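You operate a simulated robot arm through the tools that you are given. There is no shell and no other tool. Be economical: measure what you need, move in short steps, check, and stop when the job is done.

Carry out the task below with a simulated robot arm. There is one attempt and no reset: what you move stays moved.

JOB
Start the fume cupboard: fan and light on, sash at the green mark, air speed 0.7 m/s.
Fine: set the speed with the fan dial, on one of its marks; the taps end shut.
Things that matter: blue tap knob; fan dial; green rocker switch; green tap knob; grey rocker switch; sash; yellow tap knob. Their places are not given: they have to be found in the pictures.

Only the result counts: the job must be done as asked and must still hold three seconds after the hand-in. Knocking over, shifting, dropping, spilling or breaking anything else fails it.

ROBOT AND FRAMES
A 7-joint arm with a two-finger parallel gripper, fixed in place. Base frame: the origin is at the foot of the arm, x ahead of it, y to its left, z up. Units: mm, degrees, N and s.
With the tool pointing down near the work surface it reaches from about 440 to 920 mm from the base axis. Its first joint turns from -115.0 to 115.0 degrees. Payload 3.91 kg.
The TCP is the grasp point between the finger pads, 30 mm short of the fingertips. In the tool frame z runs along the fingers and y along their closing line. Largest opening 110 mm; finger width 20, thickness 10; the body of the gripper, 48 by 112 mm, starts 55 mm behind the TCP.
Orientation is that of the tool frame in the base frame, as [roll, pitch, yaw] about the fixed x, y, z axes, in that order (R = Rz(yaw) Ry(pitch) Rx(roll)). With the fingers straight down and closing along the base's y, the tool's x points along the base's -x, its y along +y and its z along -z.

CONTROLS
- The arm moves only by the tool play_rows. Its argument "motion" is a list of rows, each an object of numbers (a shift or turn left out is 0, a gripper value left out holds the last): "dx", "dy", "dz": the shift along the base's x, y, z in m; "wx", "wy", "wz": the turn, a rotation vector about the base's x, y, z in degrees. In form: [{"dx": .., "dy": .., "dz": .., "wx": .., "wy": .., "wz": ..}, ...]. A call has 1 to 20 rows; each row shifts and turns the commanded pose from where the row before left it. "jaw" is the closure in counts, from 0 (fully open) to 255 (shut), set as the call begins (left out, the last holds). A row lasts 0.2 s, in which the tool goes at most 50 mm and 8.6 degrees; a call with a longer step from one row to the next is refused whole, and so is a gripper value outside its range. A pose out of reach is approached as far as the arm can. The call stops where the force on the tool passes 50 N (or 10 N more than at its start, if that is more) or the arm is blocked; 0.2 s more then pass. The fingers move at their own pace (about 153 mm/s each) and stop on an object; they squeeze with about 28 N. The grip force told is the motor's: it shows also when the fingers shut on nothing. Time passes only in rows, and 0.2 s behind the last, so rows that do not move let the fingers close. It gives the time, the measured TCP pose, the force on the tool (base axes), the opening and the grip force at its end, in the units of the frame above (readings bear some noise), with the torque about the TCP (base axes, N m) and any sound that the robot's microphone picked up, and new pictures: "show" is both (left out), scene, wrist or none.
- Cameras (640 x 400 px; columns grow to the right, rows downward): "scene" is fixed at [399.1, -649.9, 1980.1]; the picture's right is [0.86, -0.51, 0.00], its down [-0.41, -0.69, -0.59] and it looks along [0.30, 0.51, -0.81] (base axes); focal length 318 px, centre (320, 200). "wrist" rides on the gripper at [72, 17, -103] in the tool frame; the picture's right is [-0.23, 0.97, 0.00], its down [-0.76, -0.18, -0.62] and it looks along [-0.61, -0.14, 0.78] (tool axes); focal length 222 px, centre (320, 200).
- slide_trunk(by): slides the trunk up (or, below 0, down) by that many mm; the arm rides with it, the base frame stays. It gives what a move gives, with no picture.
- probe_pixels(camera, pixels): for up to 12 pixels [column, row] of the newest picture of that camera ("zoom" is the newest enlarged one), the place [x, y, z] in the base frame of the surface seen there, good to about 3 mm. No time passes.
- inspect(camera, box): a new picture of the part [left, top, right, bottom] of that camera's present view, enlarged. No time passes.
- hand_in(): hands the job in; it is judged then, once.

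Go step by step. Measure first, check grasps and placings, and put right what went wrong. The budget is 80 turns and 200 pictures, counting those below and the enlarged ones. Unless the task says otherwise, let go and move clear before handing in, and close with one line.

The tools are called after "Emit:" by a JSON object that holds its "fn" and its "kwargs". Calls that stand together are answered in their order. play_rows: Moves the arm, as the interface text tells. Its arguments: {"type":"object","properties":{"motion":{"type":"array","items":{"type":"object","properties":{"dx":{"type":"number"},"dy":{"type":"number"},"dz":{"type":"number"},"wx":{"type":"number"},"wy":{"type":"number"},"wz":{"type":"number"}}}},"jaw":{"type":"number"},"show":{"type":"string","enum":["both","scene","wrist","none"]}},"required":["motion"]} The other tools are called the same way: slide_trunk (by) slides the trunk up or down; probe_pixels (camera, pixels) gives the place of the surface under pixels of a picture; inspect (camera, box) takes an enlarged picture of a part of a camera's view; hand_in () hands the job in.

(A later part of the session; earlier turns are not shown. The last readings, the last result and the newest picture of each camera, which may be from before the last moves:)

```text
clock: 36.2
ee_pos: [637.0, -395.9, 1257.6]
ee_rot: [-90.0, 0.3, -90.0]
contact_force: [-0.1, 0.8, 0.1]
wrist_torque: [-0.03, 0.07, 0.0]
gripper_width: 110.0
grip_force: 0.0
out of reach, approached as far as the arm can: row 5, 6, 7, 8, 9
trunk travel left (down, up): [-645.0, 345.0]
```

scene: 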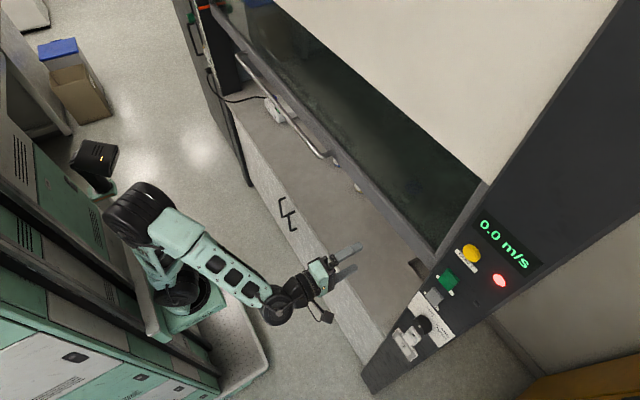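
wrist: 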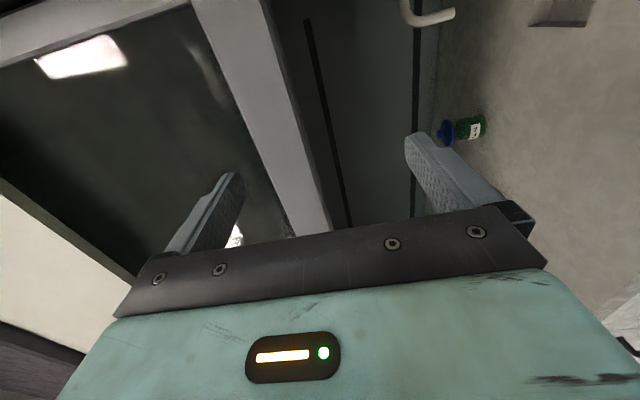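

The arm can't come closer than x≈640 here, and the camera on the −y side misses the panel. I'll roll the camera to the top, move right and raise the trunk.

Emit:
{"fn": "play_rows", "kwargs": {"motion": [{"wx": -8, "dy": -0.02}, {"wx": -8, "dy": -0.02}, {"wx": -8, "dy": -0.02}, {"wx": -8, "dy": -0.02}, {"wx": -8, "dy": -0.02}, {"wx": -8, "dy": -0.02}, {"wx": -8, "dy": -0.02}, {"wx": -8, "dy": -0.01}, {"wx": -7}], "show": "none"}}

Emit:
{"fn": "slide_trunk", "kwargs": {"by": 150}}

Emit:
{"fn": "play_rows", "kwargs": {"motion": [{}], "show": "both"}}

```text
clock: 38.2
ee_pos: [634.4, -547.2, 1255.3]
ee_rot: [-89.6, -70.9, -90.3]
contact_force: [0.2, 0.7, -0.4]
wrist_torque: [0.05, 0.01, 0.02]
gripper_width: 109.8
grip_force: 0.0
trunk travel left (down, up): [-645.0, 345.0]
```

```text
clock: 39.9
ee_pos: [635.4, -547.4, 1406.4]
ee_rot: [-89.9, -70.8, -90.2]
contact_force: [-0.4, -0.1, -0.8]
wrist_torque: [-0.02, -0.01, 0.0]
gripper_width: 110.0
grip_force: 0.1
trunk travel left (down, up): [-795.0, 195.0]
```

```text
clock: 40.3
ee_pos: [635.4, -546.0, 1406.0]
ee_rot: [-89.8, -70.7, -90.3]
contact_force: [-0.8, -0.3, 0.3]
wrist_torque: [0.01, 0.03, 0.01]
gripper_width: 110.3
grip_force: 0.1
trunk travel left (down, up): [-795.0, 195.0]
```

scene: 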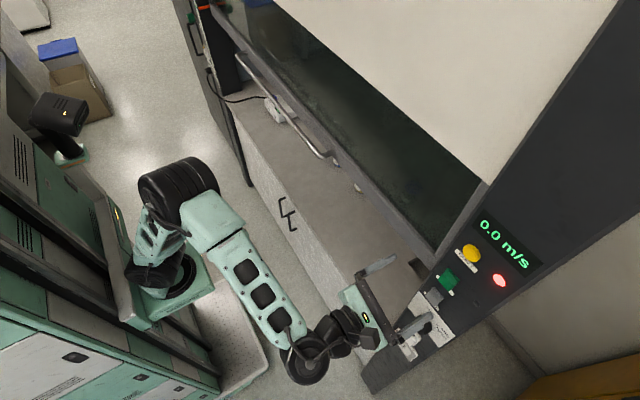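
wrist: 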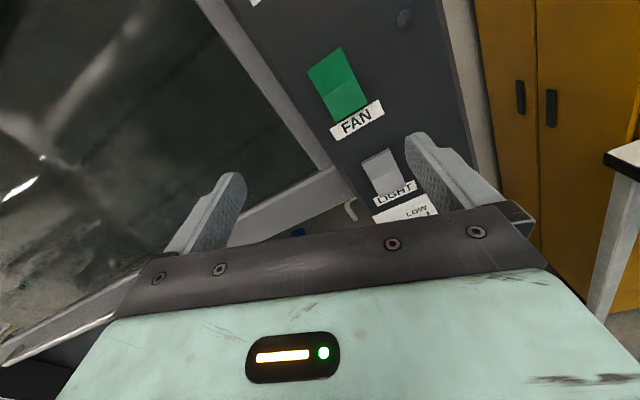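

Green is FAN, grey is LIGHT. Zooming on the rockers for their current position and on/off marks.

Emit:
{"fn": "inspect", "kwargs": {"camera": "wrist", "box": [280, 20, 440, 120]}}

Emit:
{"fn": "inspect", "kwargs": {"camera": "wrist", "box": [340, 130, 440, 220]}}

Emit:
{"fn": "inspect", "kwargs": {"camera": "scene", "box": [415, 240, 495, 340]}}

Emit:
{"fn": "probe_pixels", "kwargs": {"camera": "wrist", "pixels": [[328, 68], [338, 83], [348, 100], [376, 162], [385, 175], [390, 188], [330, 40], [410, 100]]}}

```text
4.00 times, centred on (360, 70) of wrist
```

zoom: 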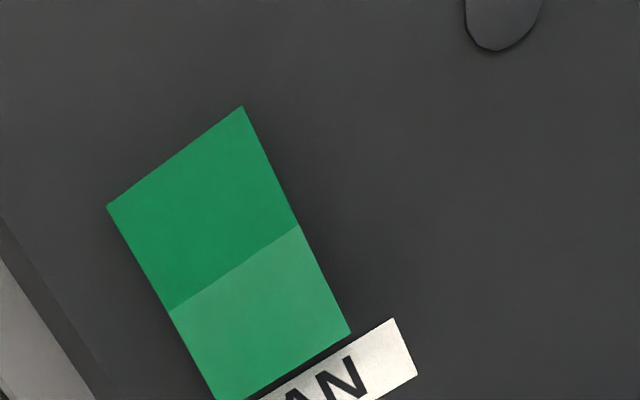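

```text
4.44 times, centred on (390, 175) of wrist
```

zoom: 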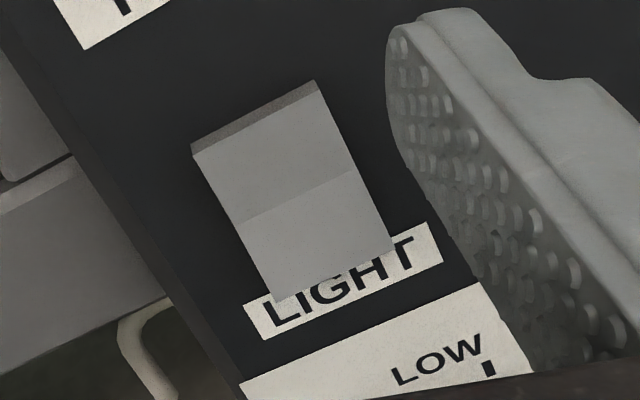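

```text
4.00 times, centred on (455, 290) of scene
```

zoom: 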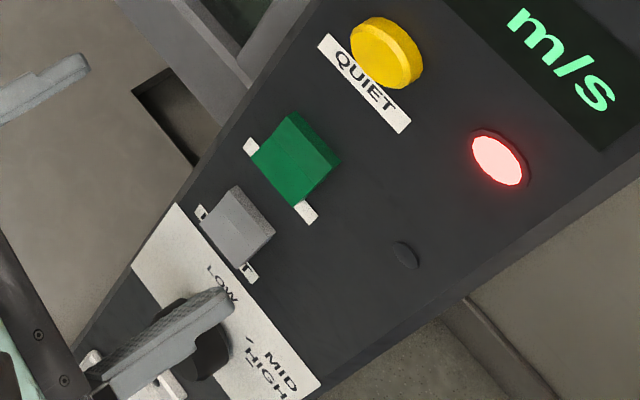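

```text
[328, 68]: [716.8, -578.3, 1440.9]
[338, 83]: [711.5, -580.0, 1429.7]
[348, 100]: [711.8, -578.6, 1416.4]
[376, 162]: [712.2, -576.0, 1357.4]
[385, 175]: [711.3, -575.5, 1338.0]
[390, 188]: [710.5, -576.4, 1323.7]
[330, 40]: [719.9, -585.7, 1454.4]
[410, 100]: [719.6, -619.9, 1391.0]
```

Probes suggest the top halves are pressed in now (fan off), so the lower halves need pressing. I'll confirm with more depth points on both rockers.

Emit:
{"fn": "inspect", "kwargs": {"camera": "wrist", "box": [300, 40, 428, 210]}}

Emit:
{"fn": "probe_pixels", "kwargs": {"camera": "wrist", "pixels": [[326, 58], [324, 66], [332, 74], [344, 90], [352, 105], [354, 110], [370, 160], [374, 167], [380, 172], [385, 180], [391, 190], [395, 195]]}}

```text
2.35 times, centred on (364, 125) of wrist
```

zoom: 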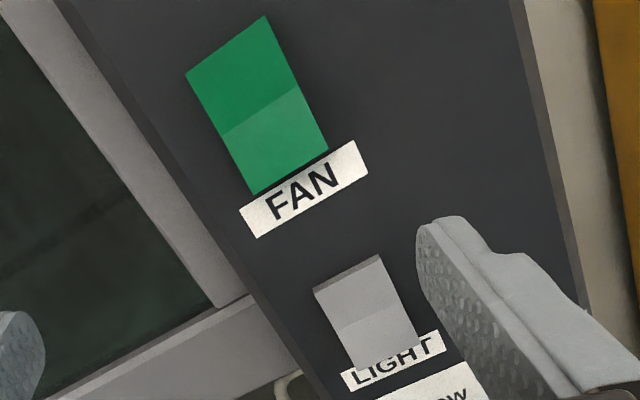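

```text
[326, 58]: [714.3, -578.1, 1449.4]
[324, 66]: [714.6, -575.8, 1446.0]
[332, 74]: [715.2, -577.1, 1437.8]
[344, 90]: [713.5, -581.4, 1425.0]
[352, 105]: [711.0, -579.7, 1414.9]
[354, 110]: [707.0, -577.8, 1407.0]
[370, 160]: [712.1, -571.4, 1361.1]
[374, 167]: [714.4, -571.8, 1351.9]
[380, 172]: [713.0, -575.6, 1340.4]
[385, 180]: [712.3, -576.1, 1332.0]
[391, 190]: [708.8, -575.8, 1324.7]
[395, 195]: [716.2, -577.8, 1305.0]
```

Confirmed: lower edges stick out (x≈708) and upper halves sit in. I'll close the jaws and align with the lower half of the green FAN rocker (y −578, z 1412).

Emit:
{"fn": "play_rows", "kwargs": {"motion": [{"dy": -0.016, "dz": 0.003}, {"dy": -0.016, "dz": 0.003}, {"dx": 0.02}, {}], "jaw": 255, "show": "both"}}

Emit:
{"fn": "inspect", "kwargs": {"camera": "scene", "box": [415, 240, 495, 340]}}

```text
clock: 41.3
ee_pos: [655.0, -579.2, 1411.0]
ee_rot: [-89.8, -70.7, -90.2]
contact_force: [0.1, -0.1, 0.4]
wrist_torque: [0.0, 0.03, -0.03]
gripper_width: 0.1
grip_force: 27.9
trunk travel left (down, up): [-795.0, 195.0]
```

scene: 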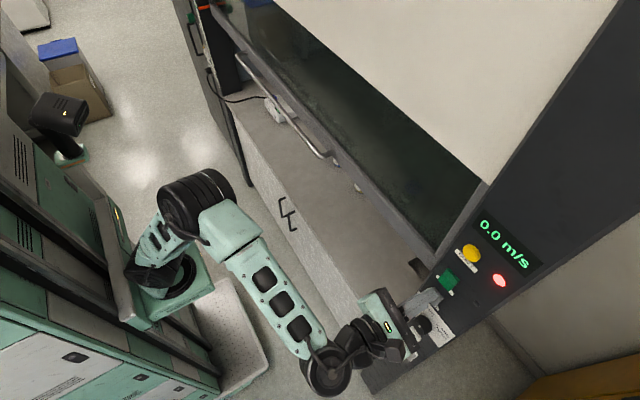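
wrist: 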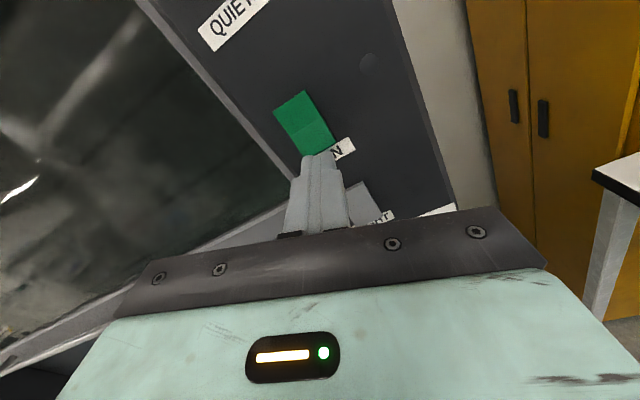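

```text
4.00 times, centred on (455, 290) of scene
```

zoom: 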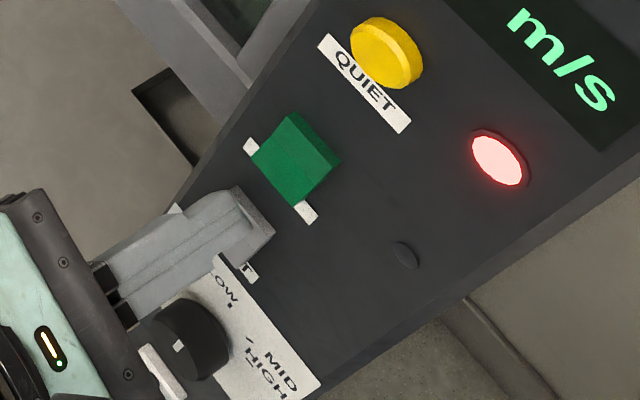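

The tips point at the lower half of the green rocker. Pressing slowly.

Emit:
{"fn": "play_rows", "kwargs": {"motion": [{"dx": 0.01}, {"dx": 0.01}, {"dx": 0.005}, {"dx": 0.004}, {"dx": 0.003}, {}], "show": "scene"}}

```text
clock: 42.9
ee_pos: [682.2, -579.1, 1412.1]
ee_rot: [-90.4, -70.7, -89.8]
contact_force: [-25.8, 13.3, -2.3]
wrist_torque: [-0.15, -0.19, 0.52]
gripper_width: 0.0
grip_force: 28.2
trunk travel left (down, up): [-795.0, 195.0]
stopped in row 6: the force on the tool passed its limit at 52 N (the readings are from after the stop); the commanded pose is now the measured one
```

scene: 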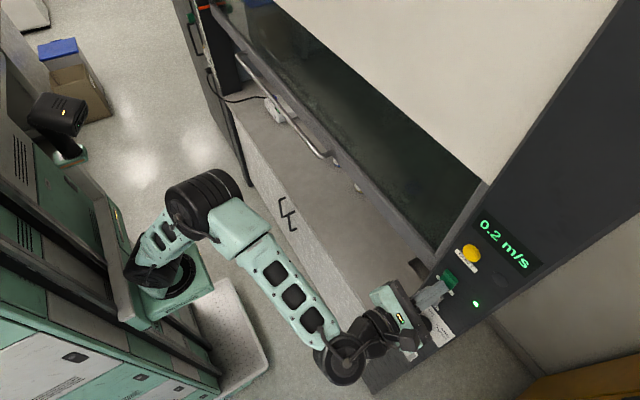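

The fan is running: display 0.2 m/s, indicator green. Backing off and going to the grey LIGHT rocker's lower half (z≈1321).

Emit:
{"fn": "play_rows", "kwargs": {"motion": [{"dx": -0.02}, {"dx": -0.01, "dy": 0.001}, {"dz": -0.03}, {"dz": -0.03}, {"dz": -0.03}, {}], "show": "wrist"}}

Emit:
{"fn": "inspect", "kwargs": {"camera": "scene", "box": [415, 240, 495, 340]}}

```text
clock: 44.3
ee_pos: [655.0, -578.9, 1319.2]
ee_rot: [-90.5, -70.7, -89.6]
contact_force: [0.8, -0.3, 0.1]
wrist_torque: [-0.03, 0.0, -0.06]
gripper_width: 0.0
grip_force: 27.5
trunk travel left (down, up): [-795.0, 195.0]
```

wrist: 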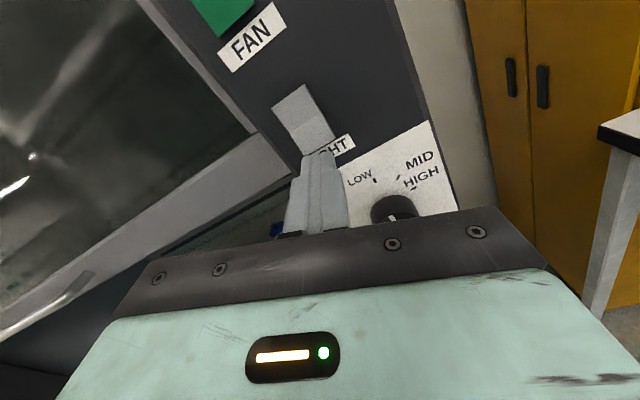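

```text
4.00 times, centred on (455, 290) of scene
```

zoom: 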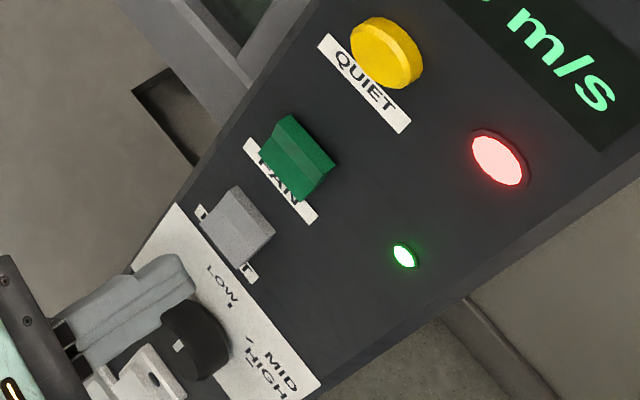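

Fan rocker flipped. Pressing the grey one.

Emit:
{"fn": "play_rows", "kwargs": {"motion": [{"dx": 0.01, "dz": 0.002}, {"dx": 0.01}, {"dx": 0.005}, {"dx": 0.004}, {"dx": 0.003}, {}], "show": "scene"}}

Emit:
{"fn": "play_rows", "kwargs": {"motion": [{"dx": -0.02}, {"dx": -0.02}], "show": "both"}}

Emit:
{"fn": "inspect", "kwargs": {"camera": "scene", "box": [405, 240, 505, 340]}}

```text
clock: 45.8
ee_pos: [681.4, -578.5, 1321.5]
ee_rot: [-91.1, -70.6, -89.3]
contact_force: [-27.8, 13.2, 1.2]
wrist_torque: [-0.14, -0.35, 0.5]
gripper_width: 0.1
grip_force: 27.9
trunk travel left (down, up): [-795.0, 195.0]
stopped in row 6: the force on the tool passed its limit at 54 N (the readings are from after the stop); the commanded pose is now the measured one
```

scene: 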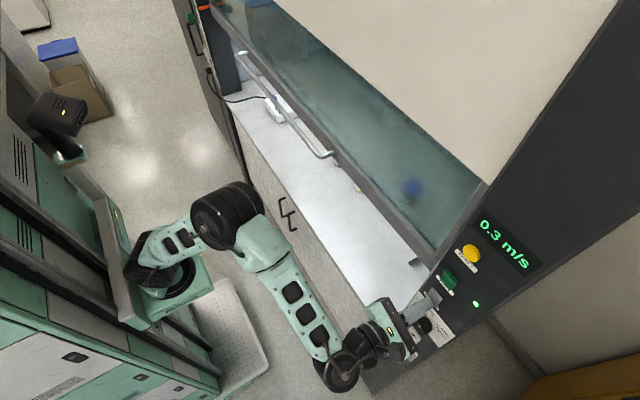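

```text
clock: 46.4
ee_pos: [646.6, -579.6, 1320.2]
ee_rot: [-91.4, -70.5, -89.1]
contact_force: [-0.4, 0.0, -0.4]
wrist_torque: [0.02, 0.0, 0.02]
gripper_width: 0.0
grip_force: 28.0
trunk travel left (down, up): [-795.0, 195.0]
```

scene: 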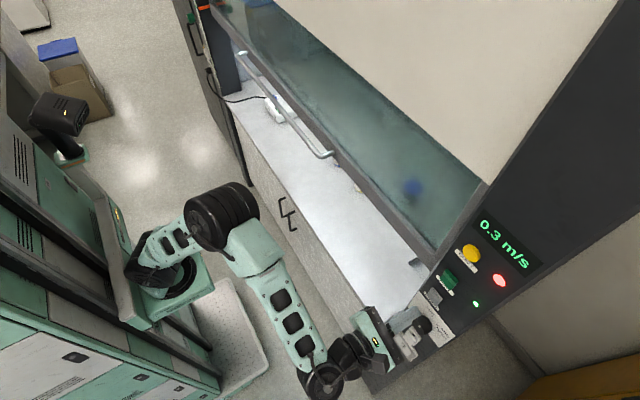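
wrist: 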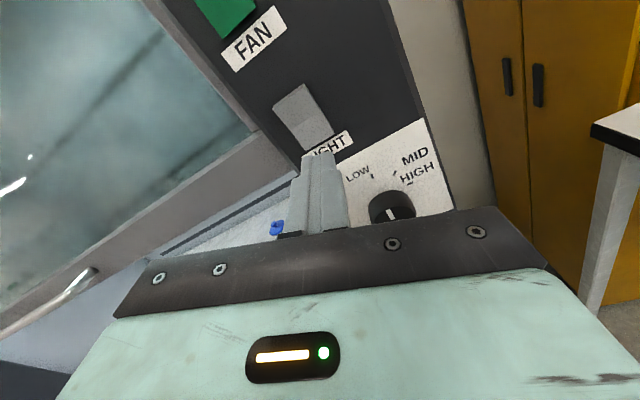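

```text
4.00 times, centred on (455, 290) of scene
```

zoom: 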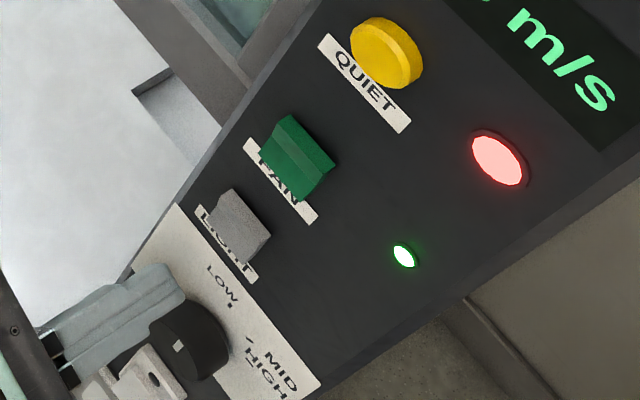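

Light on, speed 0.3 m/s now. I'll move down-left to see the dial face and its marks.

Emit:
{"fn": "play_rows", "kwargs": {"motion": [{"dx": -0.008, "dy": 0.03}, {"dy": 0.02, "dz": -0.03}, {"dz": -0.04}, {"dz": -0.02}, {}], "show": "wrist"}}

Emit:
{"fn": "inspect", "kwargs": {"camera": "wrist", "box": [310, 80, 470, 200]}}

Emit:
{"fn": "inspect", "kwargs": {"camera": "scene", "box": [400, 280, 460, 370]}}

```text
clock: 47.5
ee_pos: [637.5, -529.0, 1230.5]
ee_rot: [-91.2, -70.6, -89.2]
contact_force: [-1.1, -0.9, -0.4]
wrist_torque: [0.0, -0.05, -0.01]
gripper_width: 0.1
grip_force: 28.2
trunk travel left (down, up): [-795.0, 195.0]
```

wrist: 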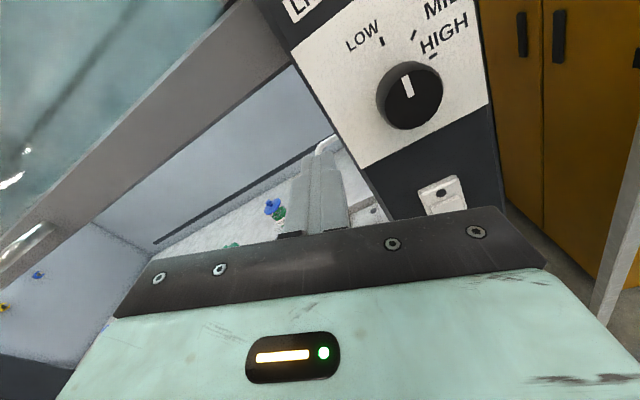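

```text
3.33 times, centred on (390, 140) of wrist
```

zoom: 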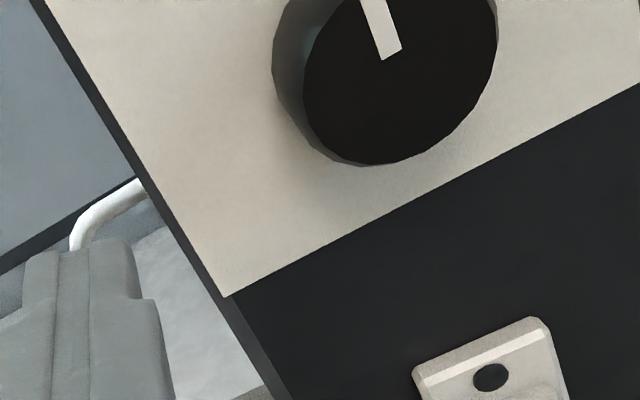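

```text
4.44 times, centred on (430, 325) of scene
```

zoom: 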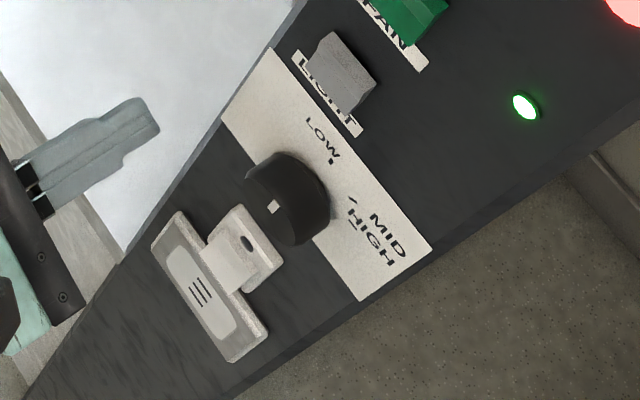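

The dial is at (410,95); zooming on it with its marks.

Emit:
{"fn": "inspect", "kwargs": {"camera": "wrist", "box": [330, 10, 500, 130]}}

Emit:
{"fn": "inspect", "kwargs": {"camera": "scene", "box": [465, 205, 555, 275]}}

Emit:
{"fn": "probe_pixels", "kwargs": {"camera": "wrist", "pixels": [[415, 97], [407, 86], [403, 76], [382, 41], [415, 34], [434, 56], [385, 105], [440, 90], [400, 125], [395, 66], [437, 185], [420, 128]]}}

```text
3.33 times, centred on (415, 70) of wrist
```

zoom: 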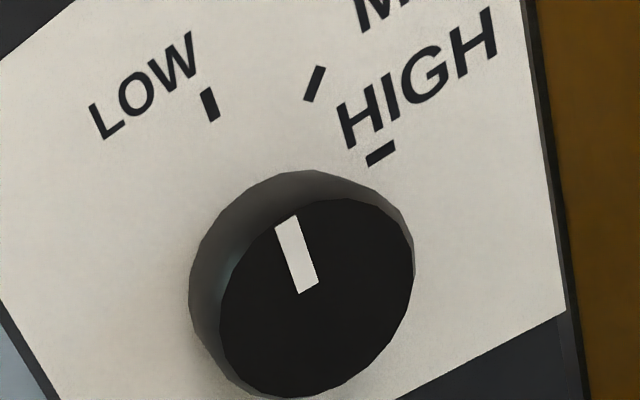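

```text
5.71 times, centred on (510, 240) of scene
```

zoom: 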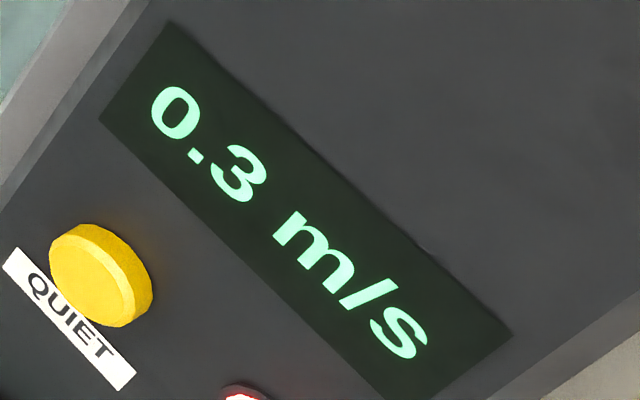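

```text
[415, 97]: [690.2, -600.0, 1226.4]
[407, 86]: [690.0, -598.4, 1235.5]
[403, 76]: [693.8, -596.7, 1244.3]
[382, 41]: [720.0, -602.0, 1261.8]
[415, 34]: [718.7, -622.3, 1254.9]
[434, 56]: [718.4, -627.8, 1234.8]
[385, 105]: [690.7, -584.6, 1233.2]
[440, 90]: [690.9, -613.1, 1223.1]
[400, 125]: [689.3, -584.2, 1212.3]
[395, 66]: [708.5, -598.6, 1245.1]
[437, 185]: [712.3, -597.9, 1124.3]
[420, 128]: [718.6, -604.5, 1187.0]
```

Display 0.3 m/s with the pointer near LOW. I need the dial centre precisely; probing the knob rim and marks in a fresh zoom.

Emit:
{"fn": "inspect", "kwargs": {"camera": "wrist", "box": [345, 25, 481, 135]}}

Emit:
{"fn": "probe_pixels", "kwargs": {"camera": "wrist", "pixels": [[420, 72], [442, 85], [440, 105], [420, 122], [404, 127], [387, 115], [388, 95], [403, 77], [381, 41], [414, 35], [433, 57], [414, 99]]}}

```text
3.64 times, centred on (413, 80) of wrist
```

zoom: 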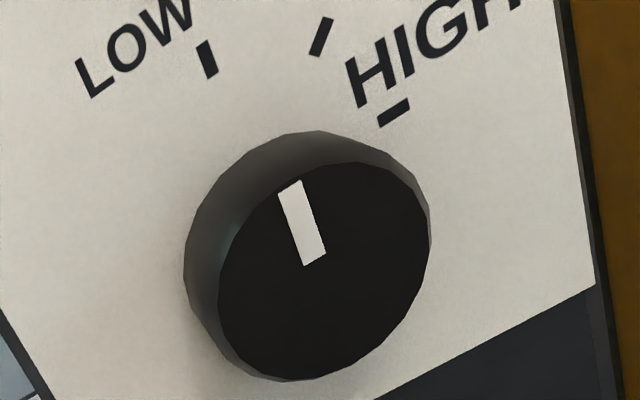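

```text
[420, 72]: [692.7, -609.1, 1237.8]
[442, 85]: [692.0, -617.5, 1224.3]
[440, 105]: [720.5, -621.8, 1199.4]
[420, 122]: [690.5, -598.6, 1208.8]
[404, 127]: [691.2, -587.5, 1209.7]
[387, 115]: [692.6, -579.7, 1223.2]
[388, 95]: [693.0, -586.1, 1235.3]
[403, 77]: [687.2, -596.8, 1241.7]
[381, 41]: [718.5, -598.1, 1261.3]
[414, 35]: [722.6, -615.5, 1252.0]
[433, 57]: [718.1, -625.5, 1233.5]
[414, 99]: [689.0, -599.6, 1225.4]
```

Dial: face at x≈690, centre about (y −599, z 1225.5), radius ≈18; pointer at LOW; clockwise is +wx. I'll half-open the jaws and line up in front of it.

Emit:
{"fn": "play_rows", "kwargs": {"motion": [{"dy": -0.03, "dz": -0.002}, {"dy": -0.03, "dz": -0.002}, {"dy": -0.01, "dz": -0.001}, {}], "jaw": 80, "show": "both"}}

```text
clock: 48.5
ee_pos: [637.2, -600.9, 1224.5]
ee_rot: [-91.3, -70.6, -89.1]
contact_force: [0.8, 0.3, 0.7]
wrist_torque: [-0.02, 0.03, -0.04]
gripper_width: 75.2
grip_force: 0.1
trunk travel left (down, up): [-795.0, 195.0]
```

scene: 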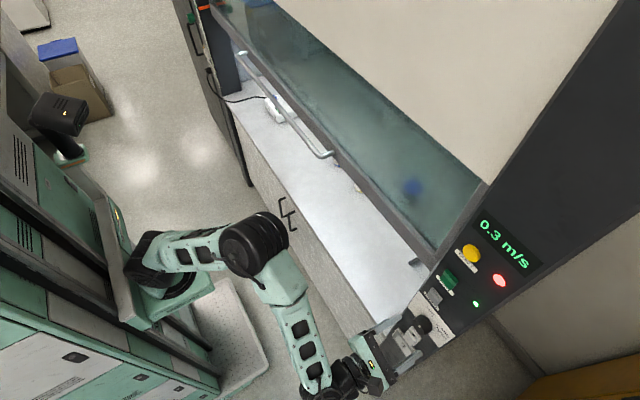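
wrist: 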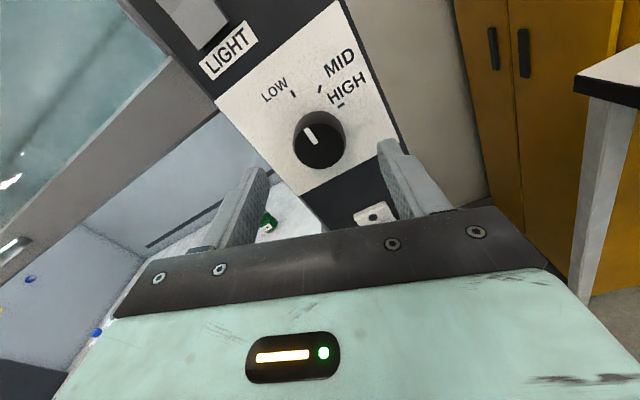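

The dial is centred between the fingers. Zooming once more to judge pointer versus tick.

Emit:
{"fn": "inspect", "kwargs": {"camera": "wrist", "box": [250, 60, 378, 180]}}

Emit:
{"fn": "probe_pixels", "kwargs": {"camera": "wrist", "pixels": [[321, 146], [310, 134], [294, 93], [320, 88], [341, 106], [300, 150], [343, 142], [320, 168], [319, 125]]}}

```text
3.33 times, centred on (314, 120) of wrist
```

zoom: 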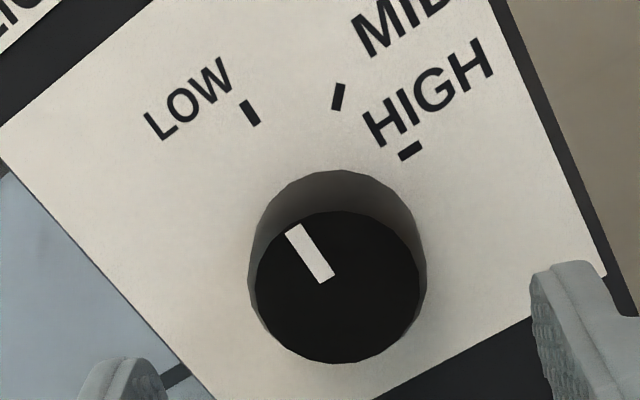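

```text
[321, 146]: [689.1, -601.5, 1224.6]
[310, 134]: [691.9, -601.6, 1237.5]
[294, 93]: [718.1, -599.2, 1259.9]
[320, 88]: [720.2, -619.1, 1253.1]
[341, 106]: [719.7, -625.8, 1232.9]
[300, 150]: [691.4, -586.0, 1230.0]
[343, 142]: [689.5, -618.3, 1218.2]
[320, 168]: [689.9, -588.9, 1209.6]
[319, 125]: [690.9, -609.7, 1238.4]
```

Pointer is at LOW. Advancing to grip the knob.

Emit:
{"fn": "play_rows", "kwargs": {"motion": [{"dx": 0.02}, {"dx": 0.015}, {"dx": 0.008, "dy": 0.001, "dz": 0.001}, {}], "show": "wrist"}}

Emit:
{"fn": "play_rows", "kwargs": {"motion": [{}, {}, {}], "jaw": 255, "show": "both"}}

```text
clock: 49.5
ee_pos: [681.4, -598.9, 1225.9]
ee_rot: [-91.1, -70.6, -89.2]
contact_force: [0.0, -0.2, -1.4]
wrist_torque: [0.02, 0.01, -0.02]
gripper_width: 75.5
grip_force: 0.1
trunk travel left (down, up): [-795.0, 195.0]
```

wrist: 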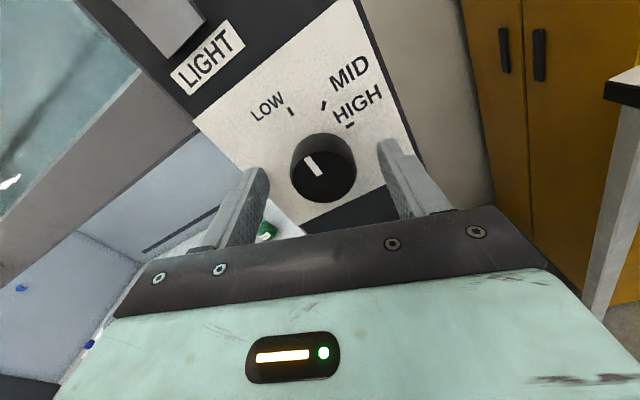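

```text
clock: 50.4
ee_pos: [680.0, -599.5, 1225.3]
ee_rot: [-91.5, -70.6, -89.0]
contact_force: [3.0, -13.3, -2.9]
wrist_torque: [-0.03, -0.32, 0.09]
gripper_width: 41.4
grip_force: 44.7
trunk travel left (down, up): [-795.0, 195.0]
```

scene: 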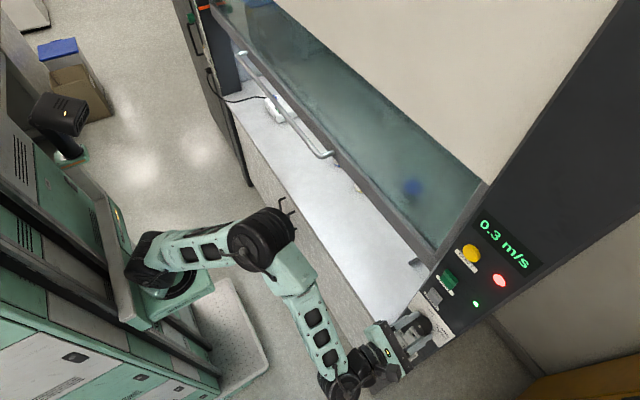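
wrist: 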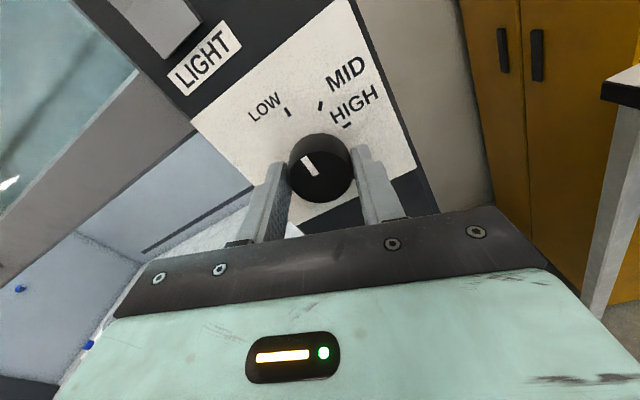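

Knob gripped at 41 mm. Turning clockwise 36° toward MID in small steps.

Emit:
{"fn": "play_rows", "kwargs": {"motion": [{"dy": -0.002}, {"wx": 6}, {"wx": 6}, {"wx": 6}, {"wx": 6}, {"wx": 6}, {"wx": 6}, {}, {}], "show": "both"}}

Emit:
{"fn": "inspect", "kwargs": {"camera": "wrist", "box": [250, 60, 400, 210]}}

```text
clock: 52.4
ee_pos: [680.3, -600.9, 1225.5]
ee_rot: [-90.8, -34.6, -89.5]
contact_force: [-11.2, 7.1, -16.1]
wrist_torque: [0.0, -0.04, 0.9]
gripper_width: 42.0
grip_force: 45.6
trunk travel left (down, up): [-795.0, 195.0]
```

scene: 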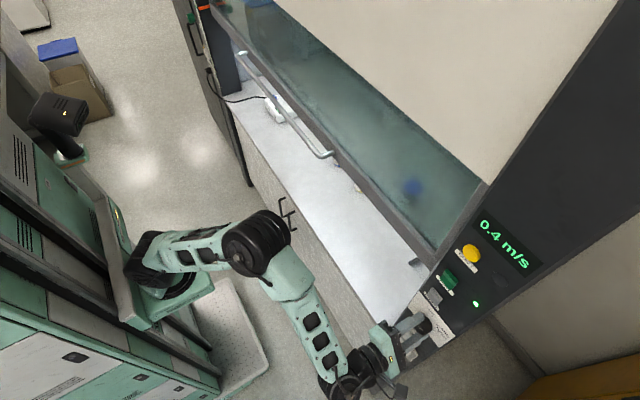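
wrist: 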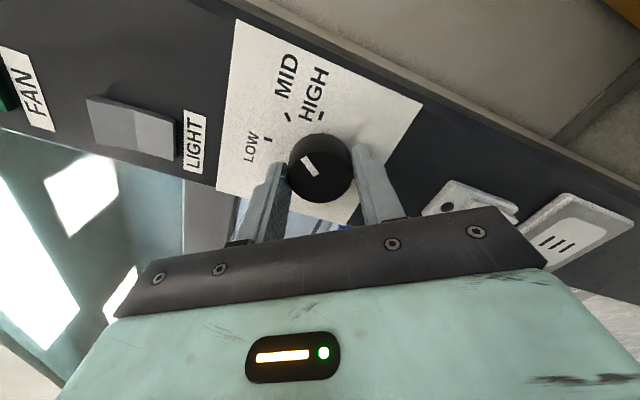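

```text
2.67 times, centred on (325, 135) of wrist
```

zoom: 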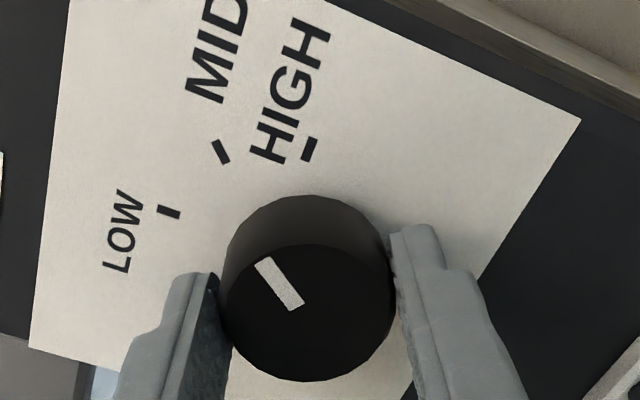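

The pointer is a few degrees short of MID; display 0.4 and perhaps still ramping. Turning 3° more and waiting.

Emit:
{"fn": "play_rows", "kwargs": {"motion": [{"wx": 3}, {}, {}, {}, {}, {}, {}, {}, {}, {}, {}, {}, {}, {}, {}], "show": "scene"}}

Emit:
{"fn": "inspect", "kwargs": {"camera": "wrist", "box": [250, 60, 400, 210]}}

```text
clock: 55.5
ee_pos: [680.9, -600.4, 1225.6]
ee_rot: [-90.7, -31.5, -89.7]
contact_force: [-10.3, 9.3, -24.6]
wrist_torque: [0.02, -0.09, 0.37]
gripper_width: 41.7
grip_force: 44.8
trunk travel left (down, up): [-795.0, 195.0]
```

scene: 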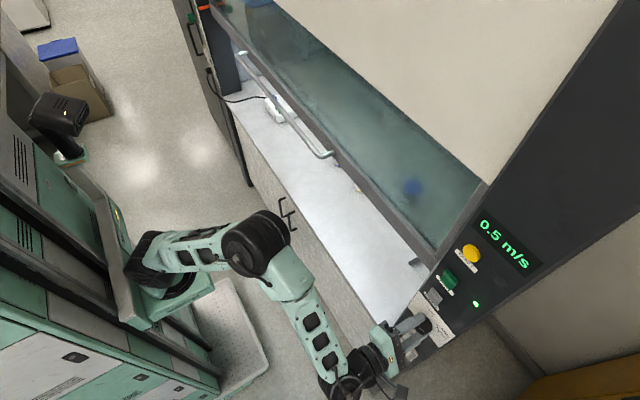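

```text
2.67 times, centred on (325, 135) of wrist
```

zoom: 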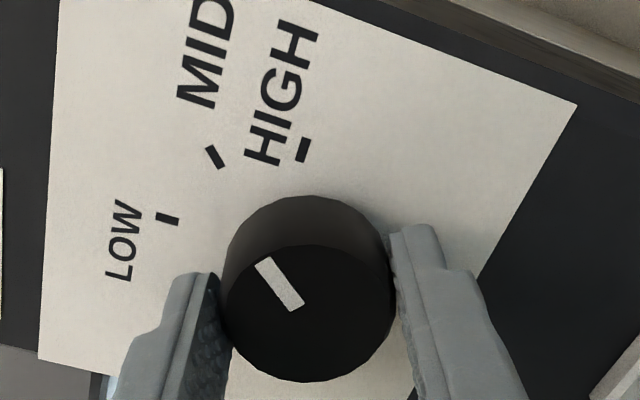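

MID reads 0.5 m/s, so HIGH should give 0.7. Turning another 40° with a small centring shift.

Emit:
{"fn": "play_rows", "kwargs": {"motion": [{"dz": -0.002, "dy": 0.001}, {"wx": 6}, {"wx": 6}, {"wx": 6}, {"wx": 6}, {"wx": 6}, {"wx": 6}, {"wx": 4}, {}, {}, {}, {}, {}, {}, {}, {}, {}], "show": "both"}}

Emit:
{"fn": "inspect", "kwargs": {"camera": "wrist", "box": [250, 60, 400, 210]}}

```text
clock: 59.1
ee_pos: [680.5, -600.9, 1225.8]
ee_rot: [-90.3, 8.4, -89.6]
contact_force: [9.1, -15.7, 10.1]
wrist_torque: [-0.01, -0.92, -0.58]
gripper_width: 41.7
grip_force: 45.0
trunk travel left (down, up): [-795.0, 195.0]
```

scene: 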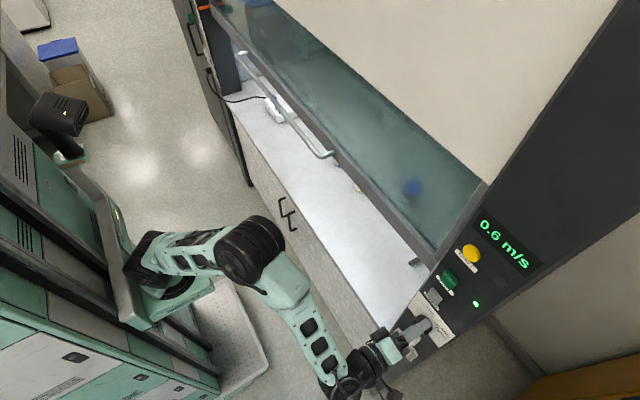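
wrist: 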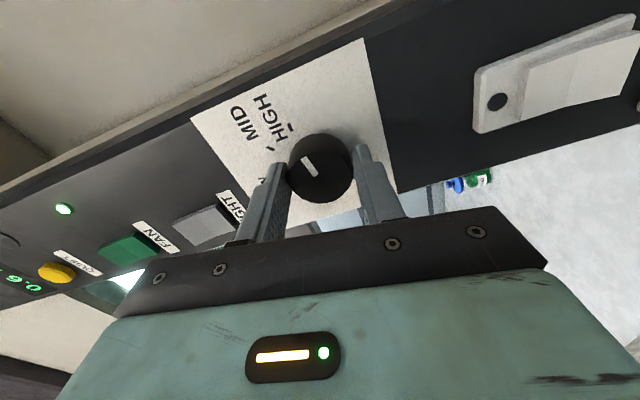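

```text
2.67 times, centred on (325, 135) of wrist
```

zoom: 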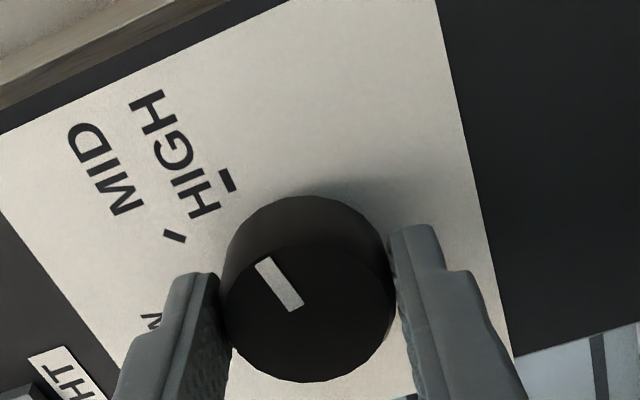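

The pointer is very near HIGH; display 0.6, possibly still rising. Waiting 2 s.

Emit:
{"fn": "play_rows", "kwargs": {"motion": [{}, {}, {}, {}, {}, {}, {}, {}, {}, {}, {}, {}, {}, {}], "show": "scene"}}

Emit:
{"fn": "inspect", "kwargs": {"camera": "wrist", "box": [285, 110, 355, 170]}}

Emit:
{"fn": "probe_pixels", "kwargs": {"camera": "wrist", "pixels": [[313, 172], [305, 161], [290, 127], [322, 168], [270, 148]]}}

```text
clock: 62.1
ee_pos: [679.8, -599.3, 1225.2]
ee_rot: [-90.3, 8.4, -89.8]
contact_force: [12.2, -16.1, 17.0]
wrist_torque: [0.03, -1.1, -0.19]
gripper_width: 41.4
grip_force: 45.4
trunk travel left (down, up): [-795.0, 195.0]
```

scene: 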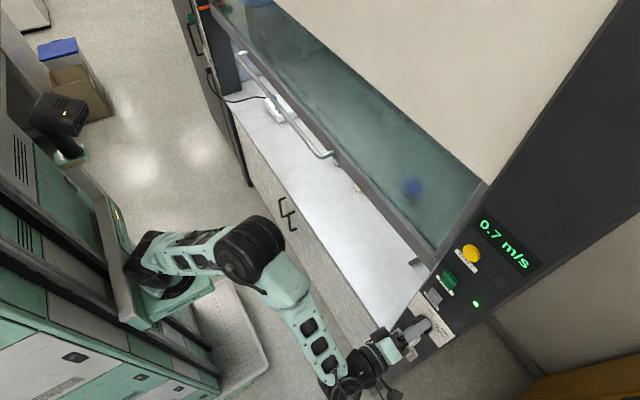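

```text
6.67 times, centred on (320, 140) of wrist
```

zoom: 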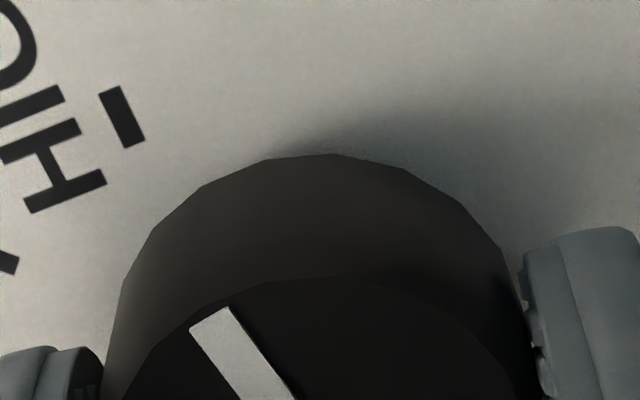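

```text
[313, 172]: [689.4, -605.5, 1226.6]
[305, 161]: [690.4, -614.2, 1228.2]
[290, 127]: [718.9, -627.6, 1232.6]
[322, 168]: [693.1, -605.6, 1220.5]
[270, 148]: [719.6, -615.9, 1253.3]
```

Display reads 0.7 m/s. I'll release, back off and check pointer alignment with HIGH.

Emit:
{"fn": "play_rows", "kwargs": {"motion": [{}, {}, {"dx": -0.02}, {"dx": -0.02}, {}], "jaw": 80, "show": "both"}}

Emit:
{"fn": "inspect", "kwargs": {"camera": "wrist", "box": [240, 60, 390, 190]}}

Emit:
{"fn": "inspect", "kwargs": {"camera": "scene", "box": [400, 290, 460, 350]}}

```text
clock: 63.4
ee_pos: [641.8, -599.6, 1224.1]
ee_rot: [-90.4, 8.5, -89.7]
contact_force: [-0.4, 0.0, -0.4]
wrist_torque: [0.03, 0.01, 0.0]
gripper_width: 75.6
grip_force: 0.2
trunk travel left (down, up): [-795.0, 195.0]
```

scene: 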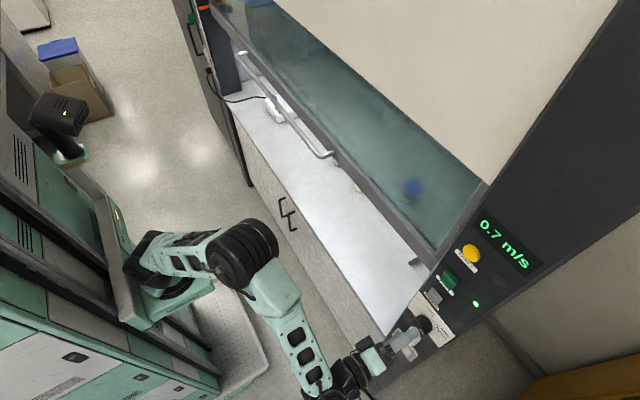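
wrist: 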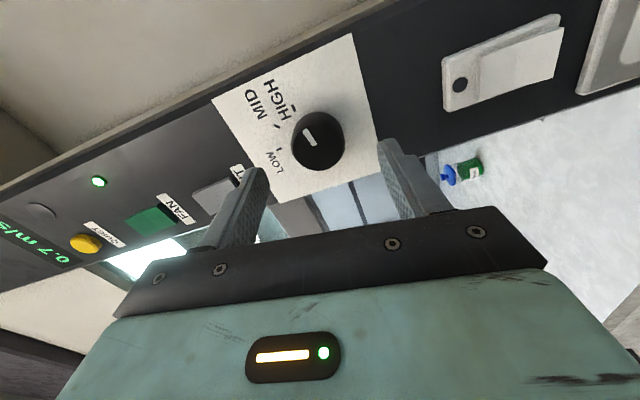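

```text
3.08 times, centred on (315, 125) of wrist
```

zoom: 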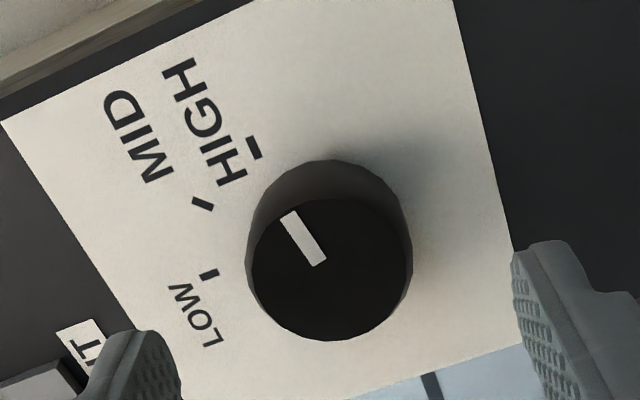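

```text
6.67 times, centred on (430, 320) of scene
```

zoom: 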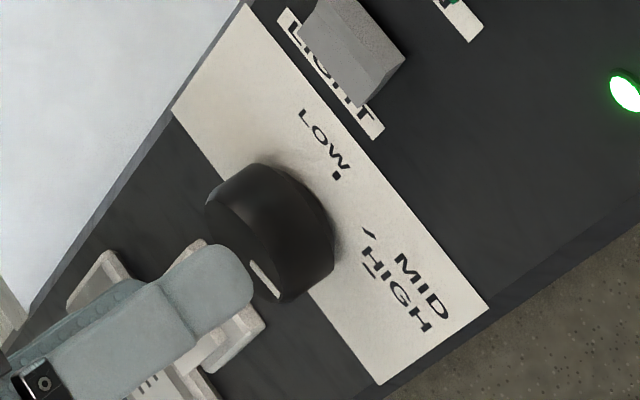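

0.7 m/s shows, but my geometry puts the pointer at about 80° while the HIGH tick is drawn horizontally (90°). I'll clear the scene camera's view and measure knob and ticks from there.

Emit:
{"fn": "play_rows", "kwargs": {"motion": [{"dy": 0.03, "dz": -0.01}, {"dy": 0.05, "dz": -0.01}, {"dy": 0.05, "dz": -0.02}, {}], "show": "none"}}

Emit:
{"fn": "inspect", "kwargs": {"camera": "scene", "box": [405, 295, 453, 343]}}

Emit:
{"fn": "inspect", "kwargs": {"camera": "scene", "box": [405, 300, 450, 335]}}

```text
refused: row 2 steps farther than a row can; nothing moved
```

```text
8.33 times, centred on (429, 319) of scene
```

zoom: 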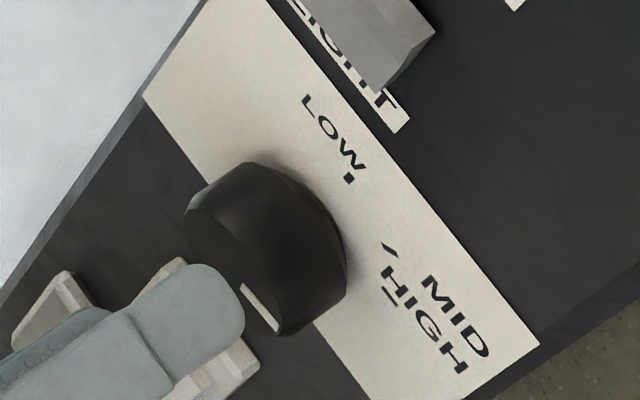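

```text
11.43 times, centred on (428, 318) of scene
```

zoom: 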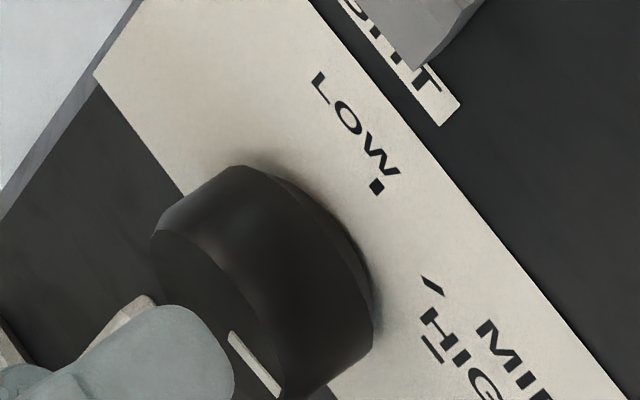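

The scene view is too oblique to judge. I'll yaw the tool about −38° in place so the wrist camera looks almost square at the dial.

Emit:
{"fn": "play_rows", "kwargs": {"motion": [{"wz": -7.6}, {"wz": -7.6}, {"wz": -7.6}, {"wz": -7.6}, {"wz": -7.6}, {}], "show": "both"}}

Emit:
{"fn": "inspect", "kwargs": {"camera": "wrist", "box": [240, 120, 400, 220]}}

```text
clock: 64.8
ee_pos: [640.4, -599.9, 1223.4]
ee_rot: [-90.5, 8.4, -127.7]
contact_force: [0.4, 0.8, 0.4]
wrist_torque: [0.01, 0.02, 0.01]
gripper_width: 75.4
grip_force: 0.1
trunk travel left (down, up): [-795.0, 195.0]
```

scene: 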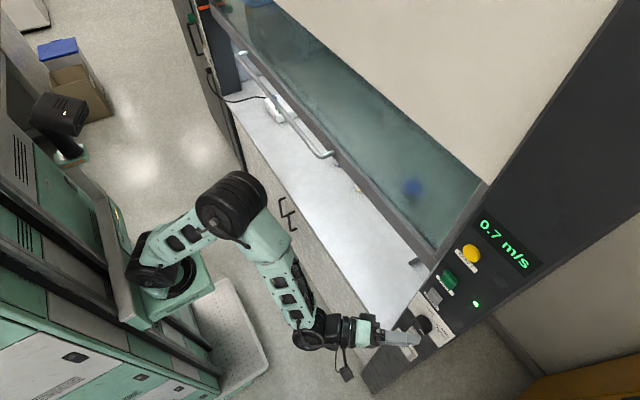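
wrist: 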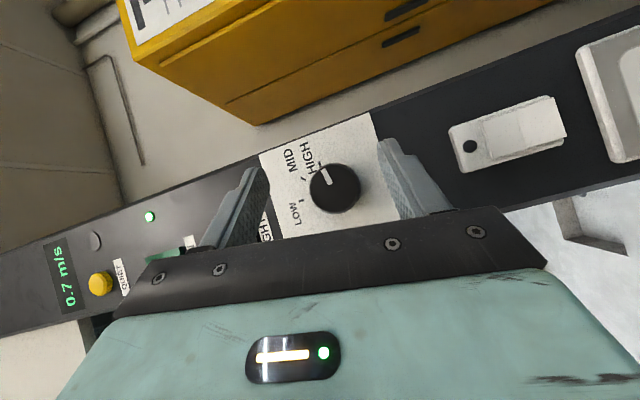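

```text
4.00 times, centred on (320, 170) of wrist
```

zoom: 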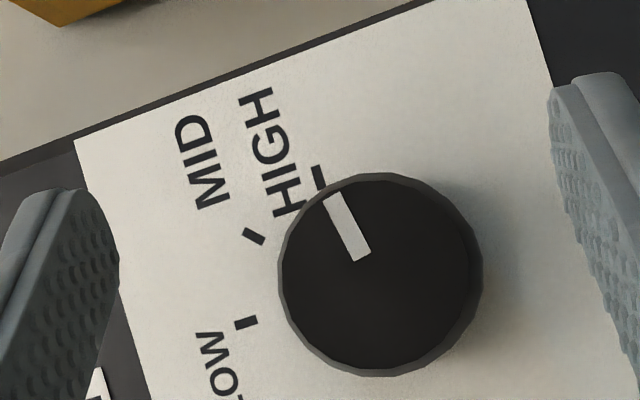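

Square view: ticks lie on an arc at 0°, 45°, 90° orientation, and the pointer sits at about 81°. 0.7 at 81° also fits HIGH=90° rather than an overshoot, so I'll regrip and turn about 9.5° more.

Emit:
{"fn": "play_rows", "kwargs": {"motion": [{"wz": 7.6}, {"wz": 7.6}, {"wz": 7.6}, {"wz": 7.6}, {"wz": 7.6}, {"dx": 0.02}, {"dx": 0.015}, {"dx": 0.005}, {}], "show": "wrist"}}

Emit:
{"fn": "play_rows", "kwargs": {"motion": [{}, {}, {}, {"wx": 5}, {"wx": 4.5}, {}, {}], "jaw": 255, "show": "both"}}

```text
clock: 66.8
ee_pos: [680.4, -599.5, 1224.1]
ee_rot: [-90.4, 8.4, -89.7]
contact_force: [0.3, -0.3, 0.5]
wrist_torque: [0.01, 0.02, 0.0]
gripper_width: 75.4
grip_force: 0.0
trunk travel left (down, up): [-795.0, 195.0]
```

wrist: 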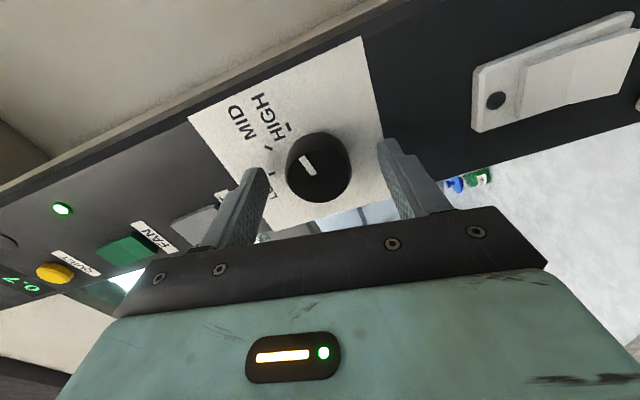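

```text
clock: 68.3
ee_pos: [680.8, -600.9, 1224.4]
ee_rot: [-90.2, 18.0, -89.6]
contact_force: [9.3, -8.2, 12.5]
wrist_torque: [-0.02, -0.78, -0.6]
gripper_width: 41.7
grip_force: 44.5
trunk travel left (down, up): [-795.0, 195.0]
```

scene: 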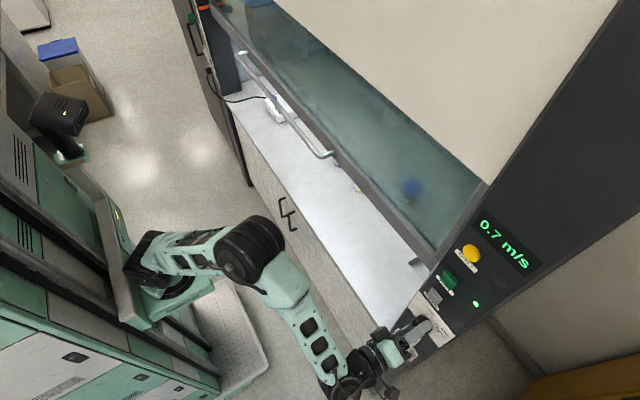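
wrist: 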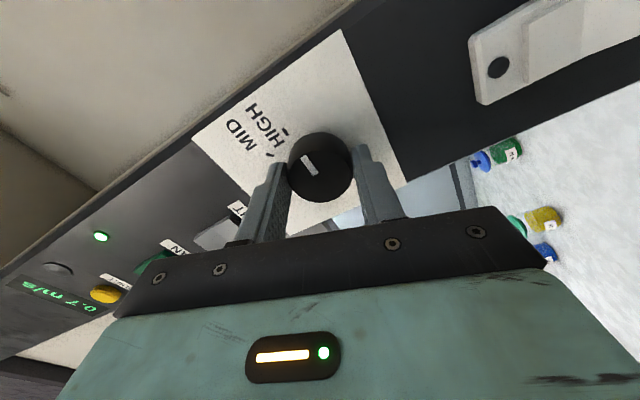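

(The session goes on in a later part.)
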